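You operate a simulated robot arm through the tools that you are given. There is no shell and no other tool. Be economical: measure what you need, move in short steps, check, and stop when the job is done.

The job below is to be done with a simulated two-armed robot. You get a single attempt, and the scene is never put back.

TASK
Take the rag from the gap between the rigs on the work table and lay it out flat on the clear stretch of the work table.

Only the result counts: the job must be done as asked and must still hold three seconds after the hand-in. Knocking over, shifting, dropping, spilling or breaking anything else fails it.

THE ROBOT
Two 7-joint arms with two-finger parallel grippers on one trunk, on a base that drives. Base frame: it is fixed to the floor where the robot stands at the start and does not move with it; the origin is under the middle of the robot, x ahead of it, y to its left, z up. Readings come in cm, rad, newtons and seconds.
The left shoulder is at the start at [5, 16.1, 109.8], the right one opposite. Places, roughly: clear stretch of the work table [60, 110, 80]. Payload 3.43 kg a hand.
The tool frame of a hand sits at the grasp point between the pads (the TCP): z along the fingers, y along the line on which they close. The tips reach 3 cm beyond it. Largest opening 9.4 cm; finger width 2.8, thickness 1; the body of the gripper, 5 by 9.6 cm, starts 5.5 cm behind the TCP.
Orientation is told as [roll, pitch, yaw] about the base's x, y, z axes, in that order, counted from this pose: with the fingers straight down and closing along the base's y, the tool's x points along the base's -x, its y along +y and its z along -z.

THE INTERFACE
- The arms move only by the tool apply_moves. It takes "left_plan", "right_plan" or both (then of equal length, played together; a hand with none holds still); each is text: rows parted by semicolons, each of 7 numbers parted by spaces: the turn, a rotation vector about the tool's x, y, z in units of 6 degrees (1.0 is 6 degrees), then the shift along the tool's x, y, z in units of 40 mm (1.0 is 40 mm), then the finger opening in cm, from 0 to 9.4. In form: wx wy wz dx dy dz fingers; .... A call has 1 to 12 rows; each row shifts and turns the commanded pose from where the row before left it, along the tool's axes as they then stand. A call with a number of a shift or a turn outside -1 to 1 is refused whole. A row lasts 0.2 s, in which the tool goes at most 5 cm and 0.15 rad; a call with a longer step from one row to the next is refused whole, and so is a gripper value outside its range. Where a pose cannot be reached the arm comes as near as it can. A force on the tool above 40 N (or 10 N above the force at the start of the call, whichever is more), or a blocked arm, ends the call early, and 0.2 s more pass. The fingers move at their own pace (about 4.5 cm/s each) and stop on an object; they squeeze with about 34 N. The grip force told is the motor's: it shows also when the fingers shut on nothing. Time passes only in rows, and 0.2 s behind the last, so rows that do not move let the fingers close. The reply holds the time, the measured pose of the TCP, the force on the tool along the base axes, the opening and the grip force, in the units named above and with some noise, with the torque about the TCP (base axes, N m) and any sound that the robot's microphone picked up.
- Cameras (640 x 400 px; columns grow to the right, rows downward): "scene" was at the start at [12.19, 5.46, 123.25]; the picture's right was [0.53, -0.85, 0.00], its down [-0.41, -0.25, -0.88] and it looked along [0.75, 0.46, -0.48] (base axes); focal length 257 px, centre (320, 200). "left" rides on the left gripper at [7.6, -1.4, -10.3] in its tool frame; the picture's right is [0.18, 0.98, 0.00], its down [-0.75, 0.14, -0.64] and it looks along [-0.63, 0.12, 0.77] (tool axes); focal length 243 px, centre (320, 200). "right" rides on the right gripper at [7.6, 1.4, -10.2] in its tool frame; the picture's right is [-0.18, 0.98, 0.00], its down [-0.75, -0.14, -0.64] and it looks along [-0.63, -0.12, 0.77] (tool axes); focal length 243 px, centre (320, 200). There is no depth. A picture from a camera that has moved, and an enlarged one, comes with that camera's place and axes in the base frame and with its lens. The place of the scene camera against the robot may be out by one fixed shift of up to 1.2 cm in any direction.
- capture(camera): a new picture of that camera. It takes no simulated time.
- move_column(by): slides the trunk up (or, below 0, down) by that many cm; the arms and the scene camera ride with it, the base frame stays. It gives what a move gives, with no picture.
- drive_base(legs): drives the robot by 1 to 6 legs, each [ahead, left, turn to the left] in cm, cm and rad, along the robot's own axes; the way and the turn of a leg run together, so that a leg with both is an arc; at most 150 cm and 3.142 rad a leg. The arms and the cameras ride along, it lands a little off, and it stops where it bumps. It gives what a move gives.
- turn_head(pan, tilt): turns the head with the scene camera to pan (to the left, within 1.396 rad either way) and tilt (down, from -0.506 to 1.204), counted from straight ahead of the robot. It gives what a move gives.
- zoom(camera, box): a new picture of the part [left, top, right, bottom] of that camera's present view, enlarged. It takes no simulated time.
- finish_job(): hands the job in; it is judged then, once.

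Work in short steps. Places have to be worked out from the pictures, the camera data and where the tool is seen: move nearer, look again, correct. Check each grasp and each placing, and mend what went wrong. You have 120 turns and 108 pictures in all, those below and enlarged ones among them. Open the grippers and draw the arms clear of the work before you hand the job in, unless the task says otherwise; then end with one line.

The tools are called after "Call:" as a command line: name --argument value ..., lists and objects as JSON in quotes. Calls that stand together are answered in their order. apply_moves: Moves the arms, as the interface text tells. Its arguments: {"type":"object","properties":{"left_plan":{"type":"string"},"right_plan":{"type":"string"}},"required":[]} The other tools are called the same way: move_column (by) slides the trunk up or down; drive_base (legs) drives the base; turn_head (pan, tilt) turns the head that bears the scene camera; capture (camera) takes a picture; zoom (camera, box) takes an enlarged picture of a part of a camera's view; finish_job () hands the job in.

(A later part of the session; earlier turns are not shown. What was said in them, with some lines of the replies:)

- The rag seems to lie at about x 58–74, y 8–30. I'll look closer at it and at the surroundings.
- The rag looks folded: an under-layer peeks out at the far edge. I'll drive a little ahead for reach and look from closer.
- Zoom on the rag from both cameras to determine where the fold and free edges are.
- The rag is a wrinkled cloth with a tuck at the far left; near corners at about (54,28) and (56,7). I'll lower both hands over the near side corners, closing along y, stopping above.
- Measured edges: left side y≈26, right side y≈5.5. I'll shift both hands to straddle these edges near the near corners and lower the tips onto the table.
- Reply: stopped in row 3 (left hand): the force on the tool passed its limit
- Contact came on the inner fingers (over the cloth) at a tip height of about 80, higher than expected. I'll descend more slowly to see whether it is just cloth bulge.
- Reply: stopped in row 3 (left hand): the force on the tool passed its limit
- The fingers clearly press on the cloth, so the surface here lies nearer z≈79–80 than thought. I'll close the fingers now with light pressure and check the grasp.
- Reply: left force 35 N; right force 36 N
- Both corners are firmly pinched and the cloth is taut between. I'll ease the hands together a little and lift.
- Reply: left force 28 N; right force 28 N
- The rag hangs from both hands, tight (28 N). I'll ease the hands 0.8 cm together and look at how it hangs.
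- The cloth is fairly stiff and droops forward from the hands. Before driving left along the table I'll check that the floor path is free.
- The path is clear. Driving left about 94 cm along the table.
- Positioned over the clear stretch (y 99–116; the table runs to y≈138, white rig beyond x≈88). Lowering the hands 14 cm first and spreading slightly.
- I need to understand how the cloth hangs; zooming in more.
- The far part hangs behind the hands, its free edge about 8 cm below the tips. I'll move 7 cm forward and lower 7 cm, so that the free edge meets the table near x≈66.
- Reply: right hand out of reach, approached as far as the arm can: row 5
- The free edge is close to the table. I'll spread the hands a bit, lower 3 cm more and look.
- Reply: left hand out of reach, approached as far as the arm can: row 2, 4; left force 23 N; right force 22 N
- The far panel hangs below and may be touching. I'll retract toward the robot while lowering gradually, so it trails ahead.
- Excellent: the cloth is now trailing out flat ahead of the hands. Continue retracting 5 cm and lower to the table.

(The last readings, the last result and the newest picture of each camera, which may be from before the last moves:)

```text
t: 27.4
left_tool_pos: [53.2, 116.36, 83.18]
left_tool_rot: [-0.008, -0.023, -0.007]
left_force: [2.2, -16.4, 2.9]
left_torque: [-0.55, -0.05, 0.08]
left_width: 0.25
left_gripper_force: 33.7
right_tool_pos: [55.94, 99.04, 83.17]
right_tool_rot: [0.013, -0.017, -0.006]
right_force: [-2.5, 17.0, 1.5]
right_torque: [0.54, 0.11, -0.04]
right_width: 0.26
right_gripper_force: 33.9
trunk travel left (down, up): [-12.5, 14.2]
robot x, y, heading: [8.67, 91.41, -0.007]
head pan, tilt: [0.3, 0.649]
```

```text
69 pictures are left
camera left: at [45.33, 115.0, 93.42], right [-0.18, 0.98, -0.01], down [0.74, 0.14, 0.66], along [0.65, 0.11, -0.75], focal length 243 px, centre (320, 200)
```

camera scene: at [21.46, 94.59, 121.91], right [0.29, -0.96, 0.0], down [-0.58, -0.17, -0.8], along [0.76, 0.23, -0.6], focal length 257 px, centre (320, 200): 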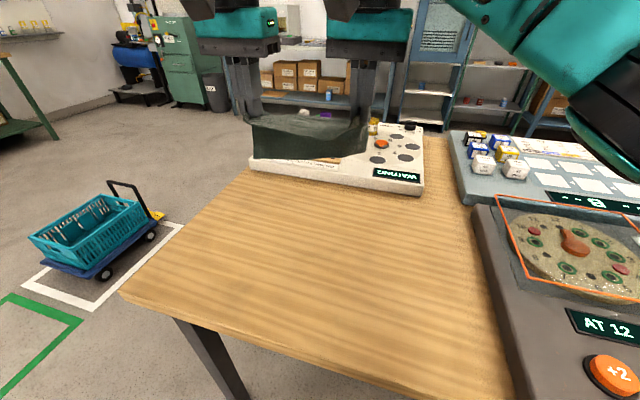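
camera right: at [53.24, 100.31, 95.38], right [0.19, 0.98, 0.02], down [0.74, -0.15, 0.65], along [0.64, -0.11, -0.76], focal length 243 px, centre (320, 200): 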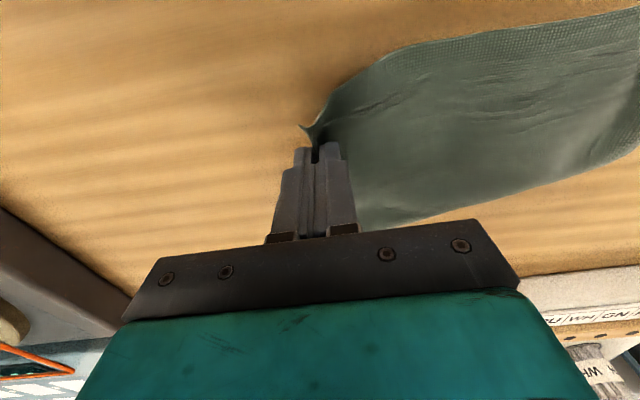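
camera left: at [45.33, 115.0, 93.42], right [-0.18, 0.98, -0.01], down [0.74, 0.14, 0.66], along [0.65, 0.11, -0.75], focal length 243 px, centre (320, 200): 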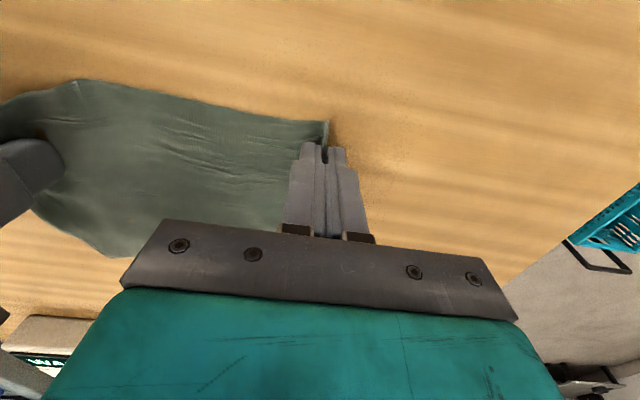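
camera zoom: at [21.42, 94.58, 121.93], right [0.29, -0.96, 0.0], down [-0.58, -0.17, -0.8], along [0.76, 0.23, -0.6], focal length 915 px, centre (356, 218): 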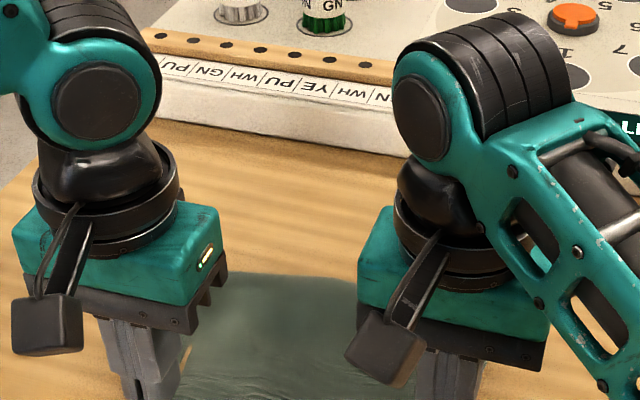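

Pull back 2 cm more to straighten, settle, then open the fingers slightly.

Call:
apply_moves --left_plan "0 0 0 0.25 0 0.03 0; 0 0 0 0.25 0 0.03 0; 0 0 0 0 -0.03 0 0; 0 0 0 0 0 0 1; 0 0 0 0 0 0 2; 0 0 0 0 0 0 2; 0 0 0 0 0 0 2" --right_plan "0 0 0 0.25 0 0.03 0; 0 0 0 0.25 0 0.03 0; 0 0 0 0 0.03 0 0; 0 0 0 0 0 0 1; 0 0 0 0 0 0 2; 0 0 0 0 0 0 2; 0 0 0 0 0 0 2"

Call:
capture --camera "left"

Call:
capture --camera "right"

```text
t: 29.0
left_tool_pos: [51.12, 116.25, 83.18]
left_tool_rot: [-0.004, -0.025, -0.007]
left_force: [2.9, 8.4, 35.9]
left_torque: [-0.17, 0.38, -0.07]
left_width: 1.53
left_gripper_force: 0.0
right_tool_pos: [53.75, 98.93, 83.08]
right_tool_rot: [0.012, -0.02, -0.01]
right_force: [2.0, -4.2, 21.4]
right_torque: [0.12, 0.12, 0.0]
right_width: 1.73
right_gripper_force: 0.1
trunk travel left (down, up): [-12.5, 14.2]
robot x, y, heading: [7.78, 91.27, -0.01]
head pan, tilt: [0.3, 0.649]
```

```text
68 pictures are left
camera left: at [43.2, 114.9, 93.35], right [-0.18, 0.98, -0.01], down [0.74, 0.14, 0.66], along [0.65, 0.11, -0.75], focal length 243 px, centre (320, 200)
```

left: 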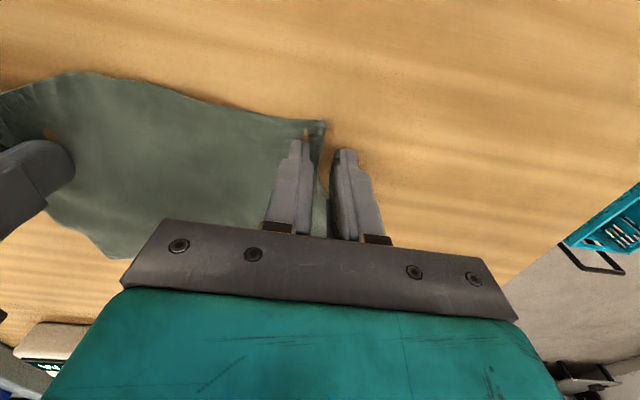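

```text
67 pictures are left
camera right: at [46.05, 100.27, 93.2], right [0.19, 0.98, 0.02], down [0.74, -0.16, 0.65], along [0.64, -0.11, -0.76], focal length 243 px, centre (320, 200)
```

right: 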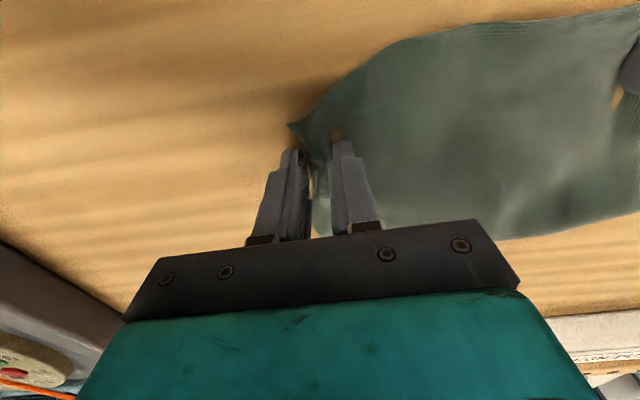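

Cloth is released at both corners with tips on the table. I'll raise the hands straight up.

Call:
apply_moves --left_plan "0 0 0 0 0 -0.1 2; 0 0 0 0 0 -0.2 2.5; 0 0 0 0 0 -0.4 2.5; 0 0 0 0 0 -0.7 2.5; 0 0 0 0 0 -0.8 2.5; 0 0 0 0 0 -0.8 2.5; 0 0 0 0 0 -0.8 2.5" --right_plan "0 0 0 0 0 -0.1 2; 0 0 0 0 0 -0.2 2.5; 0 0 0 0 0 -0.4 2.5; 0 0 0 0 0 -0.7 2.5; 0 0 0 0 0 -0.8 2.5; 0 0 0 0 0 -0.8 2.5; 0 0 0 0 0 -0.8 2.5"

Call:
capture --camera "left"

Call:
capture --camera "right"

Call:
capture --camera "scene"

```text
t: 30.6
left_tool_pos: [51.06, 116.42, 98.04]
left_tool_rot: [-0.009, -0.018, -0.007]
left_force: [0.2, 0.8, 0.3]
left_torque: [0.05, -0.01, 0.0]
left_width: 2.5
left_gripper_force: 0.0
right_tool_pos: [53.47, 98.86, 98.15]
right_tool_rot: [0.01, -0.016, -0.008]
right_force: [0.1, -0.3, -0.7]
right_torque: [0.0, 0.02, 0.02]
right_width: 2.49
right_gripper_force: 0.0
trunk travel left (down, up): [-12.5, 14.2]
robot x, y, heading: [8.69, 91.11, -0.008]
head pan, tilt: [0.3, 0.649]
```

```text
66 pictures are left
camera left: at [43.12, 115.1, 108.25], right [-0.18, 0.98, -0.01], down [0.74, 0.14, 0.66], along [0.65, 0.11, -0.76], focal length 243 px, centre (320, 200)
```

left: 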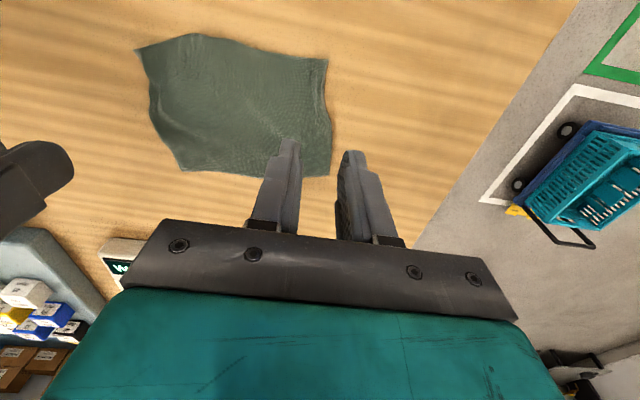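

```text
65 pictures are left
camera right: at [45.93, 100.11, 108.23], right [0.19, 0.98, 0.01], down [0.74, -0.15, 0.65], along [0.64, -0.11, -0.76], focal length 243 px, centre (320, 200)
```

right: 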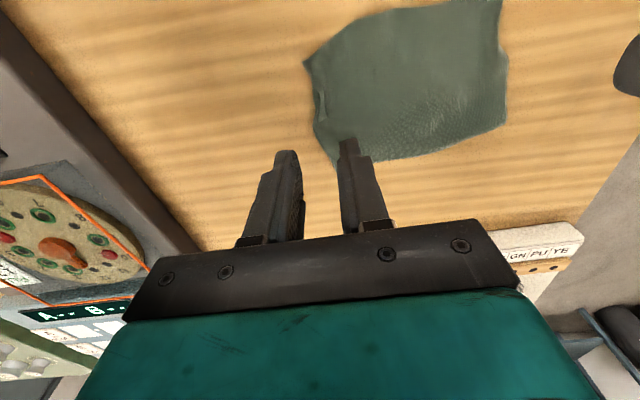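

```text
64 pictures are left
camera scene: at [21.43, 94.58, 121.91], right [0.29, -0.96, 0.0], down [-0.58, -0.17, -0.8], along [0.76, 0.23, -0.6], focal length 257 px, centre (320, 200)
```

scene: 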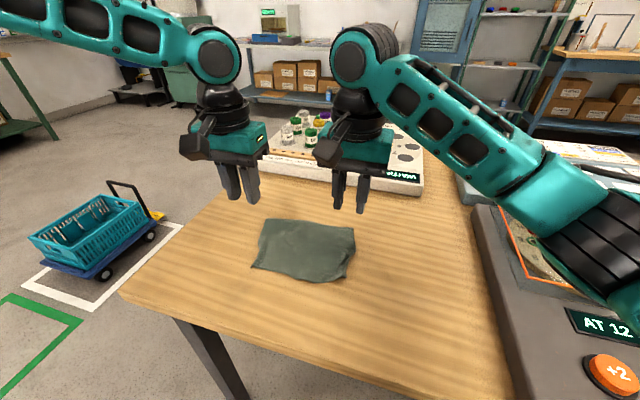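

The rag lies out well. Zooming in to check flatness, especially the pinched corners.

Call:
zoom --camera "scene" --box '[235, 200, 375, 300]'

Call:
zoom --camera "left" --box '[120, 20, 350, 190]'

Call:
zoom --camera "right" --box '[290, 0, 520, 170]'

```text
4.00 times, centred on (305, 250) of scene
camera zoom: at [21.43, 94.58, 121.91], right [0.29, -0.96, 0.0], down [-0.58, -0.17, -0.8], along [0.76, 0.23, -0.6], focal length 1030 px, centre (380, 0)
```

zoom: 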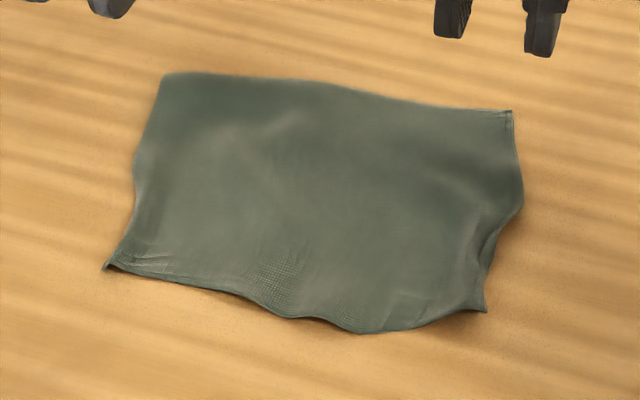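

```text
2.35 times, centred on (235, 105) of left
camera zoom: at [43.12, 115.1, 108.25], right [-0.18, 0.98, -0.01], down [0.74, 0.14, 0.66], along [0.65, 0.11, -0.76], focal length 571 px, centre (520, 424)
```

zoom: 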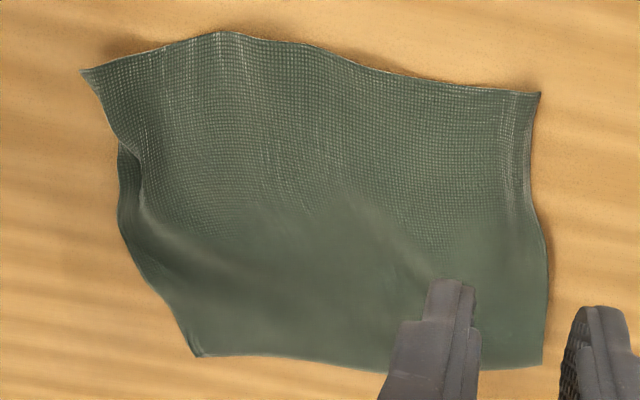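

```text
2.35 times, centred on (405, 85) of right
camera zoom: at [45.93, 100.11, 108.23], right [0.19, 0.98, 0.01], down [0.74, -0.15, 0.65], along [0.64, -0.11, -0.76], focal length 571 px, centre (120, 471)
```

zoom: 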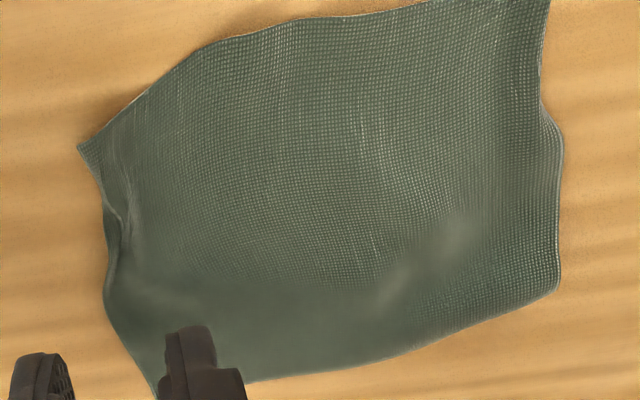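

Nearly flat, but the near edge is slack (≈19 cm against 21.5 at the far edge) with small corner pleats. I'll press both near corners with closed fingertips and draw them gently outward; first hover.

Call:
apply_moves --left_plan "0 0 0 0 -0.4 0.3 0; 0 0 0 0 0 0.8 0; 0 0 0 0 0 0.8 0; 0 0 0 0 0 0.8 0; 0 0 0 0 0 0.6 0; 0 0 0 0 0 0.15 0; 0 0 0 0 0 0.08 0; 0 0 0 0 0 0.08 0" --right_plan "0 0 0 0 0.25 0.3 0; 0 0 0 0 0 0.8 0; 0 0 0 0 0 0.8 0; 0 0 0 0 0 0.8 0; 0 0 0 0 0 0.6 0; 0 0 0 0 0 0.15 0; 0 0 0 0 0 0.08 0; 0 0 0 0 0 0.08 0"

Call:
capture --camera "left"

Call:
capture --camera "right"

```text
t: 32.4
left_tool_pos: [51.12, 114.66, 83.58]
left_tool_rot: [-0.006, -0.02, -0.007]
left_force: [0.3, -0.4, 0.5]
left_torque: [0.02, 0.03, 0.01]
left_width: 0.02
left_gripper_force: 33.2
right_tool_pos: [54.01, 100.1, 83.63]
right_tool_rot: [0.011, -0.016, -0.008]
right_force: [0.4, -0.1, -0.6]
right_torque: [-0.02, -0.01, 0.01]
right_width: 0.01
right_gripper_force: 33.3
trunk travel left (down, up): [-12.5, 14.2]
robot x, y, heading: [8.86, 91.46, -0.005]
head pan, tilt: [0.3, 0.649]
```

```text
60 pictures are left
camera left: at [43.3, 113.39, 93.83], right [-0.18, 0.98, -0.01], down [0.74, 0.14, 0.66], along [0.65, 0.11, -0.76], focal length 243 px, centre (320, 200)
```

left: 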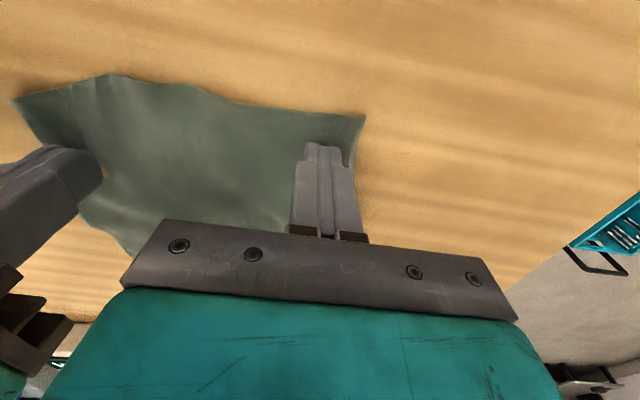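

```text
59 pictures are left
camera right: at [46.33, 101.36, 93.8], right [0.19, 0.98, 0.01], down [0.74, -0.15, 0.65], along [0.64, -0.11, -0.76], focal length 243 px, centre (320, 200)
```

right: 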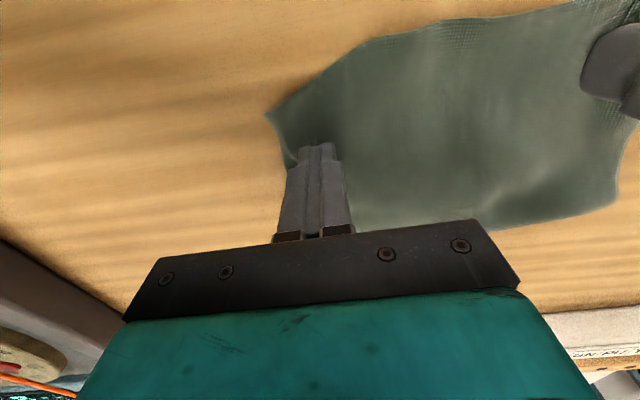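

Tips are just inside both corners, almost touching. Pressing lightly and drawing outward about 1.4 cm each.

Call:
apply_moves --left_plan "0 0 0 0 0 0.06 0; 0 0 0 0 0 0.06 0; 0 0 0 0 0.1 0.04 0; 0 0 0 0.05 0.1 0 0; 0 0 0 0.05 0.1 0 0; 0 0 0 0.05 0.05 0 0; 0 0 0 0 0 0 0" --right_plan "0 0 0 0 0 0.06 0; 0 0 0 0 0 0.06 0; 0 0 0 0 -0.1 0.04 0; 0 0 0 0.03 -0.1 0 0; 0 0 0 0.03 -0.1 0 0; 0 0 0 0.03 -0.05 0 0; 0 0 0 0 0 0 0"

Call:
capture --camera "left"

Call:
capture --camera "right"

```text
t: 34.0
left_tool_pos: [50.59, 115.86, 83.16]
left_tool_rot: [-0.009, -0.026, -0.009]
left_force: [5.9, -12.1, 18.3]
left_torque: [-0.28, 0.05, 0.1]
left_width: 0.0
left_gripper_force: 32.3
right_tool_pos: [53.57, 98.67, 83.1]
right_tool_rot: [0.016, -0.016, -0.006]
right_force: [0.2, 8.3, 12.4]
right_torque: [0.15, 0.08, -0.08]
right_width: 0.01
right_gripper_force: 33.3
trunk travel left (down, up): [-12.5, 14.2]
robot x, y, heading: [8.66, 91.97, -0.006]
head pan, tilt: [0.3, 0.649]
```

```text
58 pictures are left
camera left: at [42.69, 114.65, 93.38], right [-0.17, 0.98, -0.01], down [0.74, 0.14, 0.66], along [0.65, 0.11, -0.75], focal length 243 px, centre (320, 200)
```

left: 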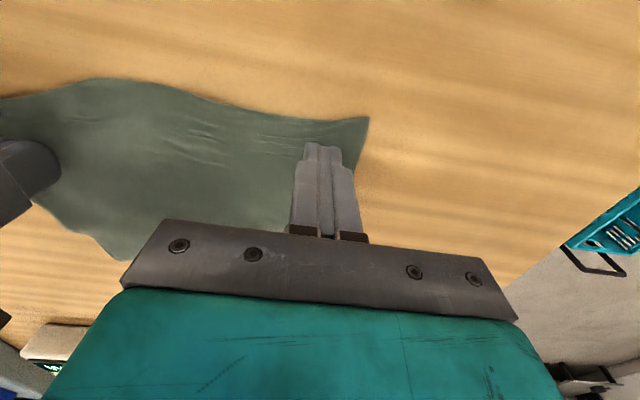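

```text
57 pictures are left
camera right: at [45.8, 99.94, 93.26], right [0.19, 0.98, 0.02], down [0.74, -0.16, 0.65], along [0.64, -0.11, -0.76], focal length 243 px, centre (320, 200)
```

right: 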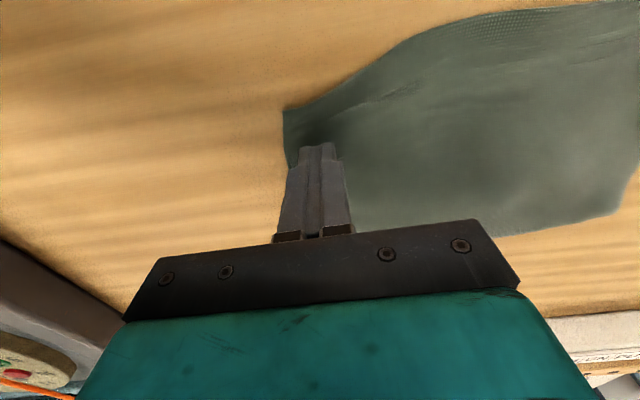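

The cloth is drawn taut at the near edge. Lifting straight up and checking.

Call:
apply_moves --left_plan "0 0 0 0 0 -0.05 0; 0 0 0 0 0 -0.1 0; 0 0 0 0 0 -0.4 0; 0 0 0 0 0 -0.8 0; 0 0 0 0 0 -0.8 0; 0 0 0 0 0 -0.8 0; 0 0 0 0 0 -0.8 0; 0 0 0 0 0 -0.8 0" --right_plan "0 0 0 0 0 -0.05 0; 0 0 0 0 0 -0.1 0; 0 0 0 0 0 -0.4 0; 0 0 0 0 0 -0.8 0; 0 0 0 0 0 -0.8 0; 0 0 0 0 0 -0.8 0; 0 0 0 0 0 -0.8 0; 0 0 0 0 0 -0.8 0"

Call:
zoom --camera "scene" --box '[235, 200, 375, 300]'

Call:
zoom --camera "left" --box '[120, 20, 350, 190]'

Call:
zoom --camera "right" --box '[290, 0, 520, 170]'

```text
t: 35.8
left_tool_pos: [50.17, 116.55, 101.11]
left_tool_rot: [-0.008, -0.019, -0.007]
left_force: [-0.7, 0.1, 0.7]
left_torque: [0.0, 0.04, 0.01]
left_width: 0.02
left_gripper_force: 32.8
right_tool_pos: [53.31, 98.21, 101.15]
right_tool_rot: [0.012, -0.014, -0.007]
right_force: [-0.5, -0.3, -0.4]
right_torque: [0.03, 0.04, 0.0]
right_width: 0.0
right_gripper_force: 33.0
trunk travel left (down, up): [-12.5, 14.2]
robot x, y, heading: [8.62, 91.56, -0.009]
head pan, tilt: [0.3, 0.649]
```

```text
4.00 times, centred on (305, 250) of scene
camera zoom: at [21.43, 94.58, 121.91], right [0.29, -0.96, 0.0], down [-0.58, -0.17, -0.8], along [0.76, 0.23, -0.6], focal length 1030 px, centre (380, 0)
```

zoom: 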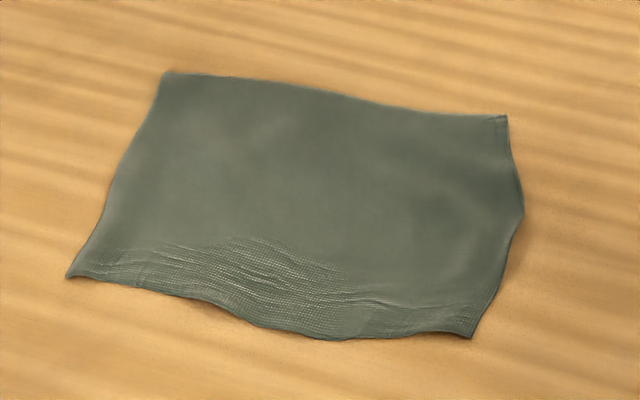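

```text
2.35 times, centred on (235, 105) of left
camera zoom: at [42.25, 115.16, 111.3], right [-0.18, 0.98, -0.01], down [0.74, 0.14, 0.65], along [0.65, 0.11, -0.76], focal length 571 px, centre (520, 424)
```

zoom: 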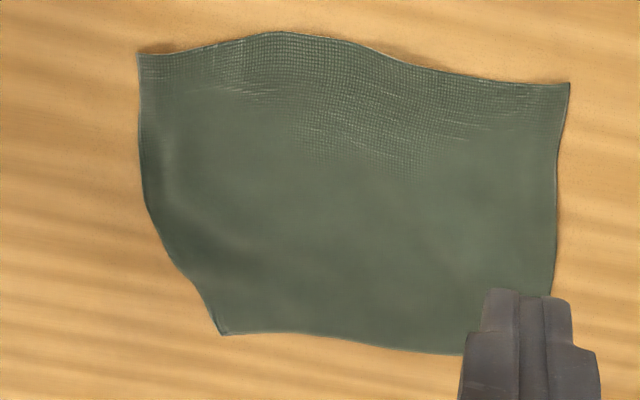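

```text
2.35 times, centred on (405, 85) of right
camera zoom: at [45.61, 99.55, 111.23], right [0.19, 0.98, 0.01], down [0.74, -0.15, 0.65], along [0.64, -0.11, -0.76], focal length 571 px, centre (120, 471)
```

zoom: 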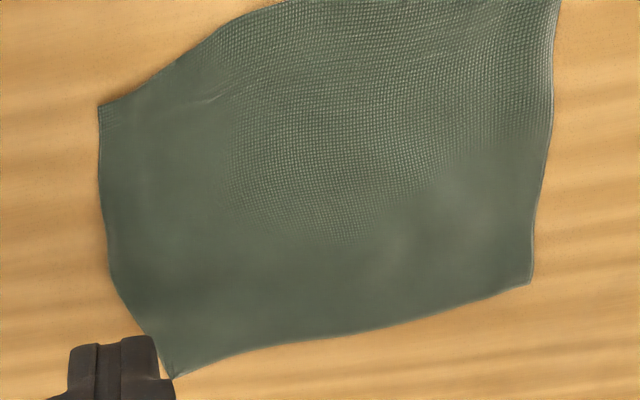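

The rag lies flat now, entirely on the clear stretch. I'll raise and withdraw the arms with open grippers.

Call:
apply_moves --left_plan "0 0 0 0 0 -0.8 4; 0 0 0 0 0 -0.8 6; 0 0 0 0 0 -0.8 6; 0 0 0 0.6 0.3 0 6; 0 0 0 0.6 0.3 0 6; 0 0 0 0.6 0.3 0 6; 0 0 0 0.6 0.3 0 6; 0 0 0 0 0 0 6" --right_plan "0 0 0 0 0 -0.8 4; 0 0 0 0 0 -0.8 6; 0 0 0 0 0 -0.8 6; 0 0 0 0.6 -0.3 0 6; 0 0 0 0.6 -0.3 0 6; 0 0 0 0.6 -0.3 0 6; 0 0 0 0.6 -0.3 0 6; 0 0 0 0 0 0 6"

Call:
capture --camera "scene"

```text
t: 37.6
left_tool_pos: [40.48, 121.25, 110.56]
left_tool_rot: [-0.008, -0.018, -0.007]
left_force: [-0.2, 1.0, 0.4]
left_torque: [0.01, -0.01, -0.02]
left_width: 6.0
left_gripper_force: 0.0
right_tool_pos: [43.53, 93.66, 110.53]
right_tool_rot: [0.01, -0.013, -0.006]
right_force: [0.7, -0.3, 0.4]
right_torque: [0.0, 0.02, 0.0]
right_width: 5.99
right_gripper_force: 0.0
trunk travel left (down, up): [-12.5, 14.2]
robot x, y, heading: [8.78, 91.44, -0.008]
head pan, tilt: [0.3, 0.649]
```

```text
53 pictures are left
camera scene: at [21.48, 94.58, 121.91], right [0.29, -0.96, 0.0], down [-0.58, -0.17, -0.8], along [0.76, 0.23, -0.6], focal length 257 px, centre (320, 200)
```

scene: 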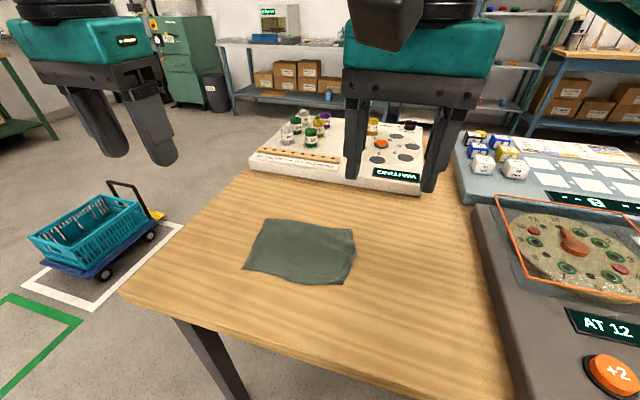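

The rag is flat, nothing else has been disturbed, and the arms are clear, so I'm handing in.

Call:
finish_job

```text
The job is handed in.
```

The rag has been taken from the gap between the rigs and now lies flat on the clear stretch of the work table; both grippers are open, the arms are drawn clear, and the last pictures show nothing else moved.
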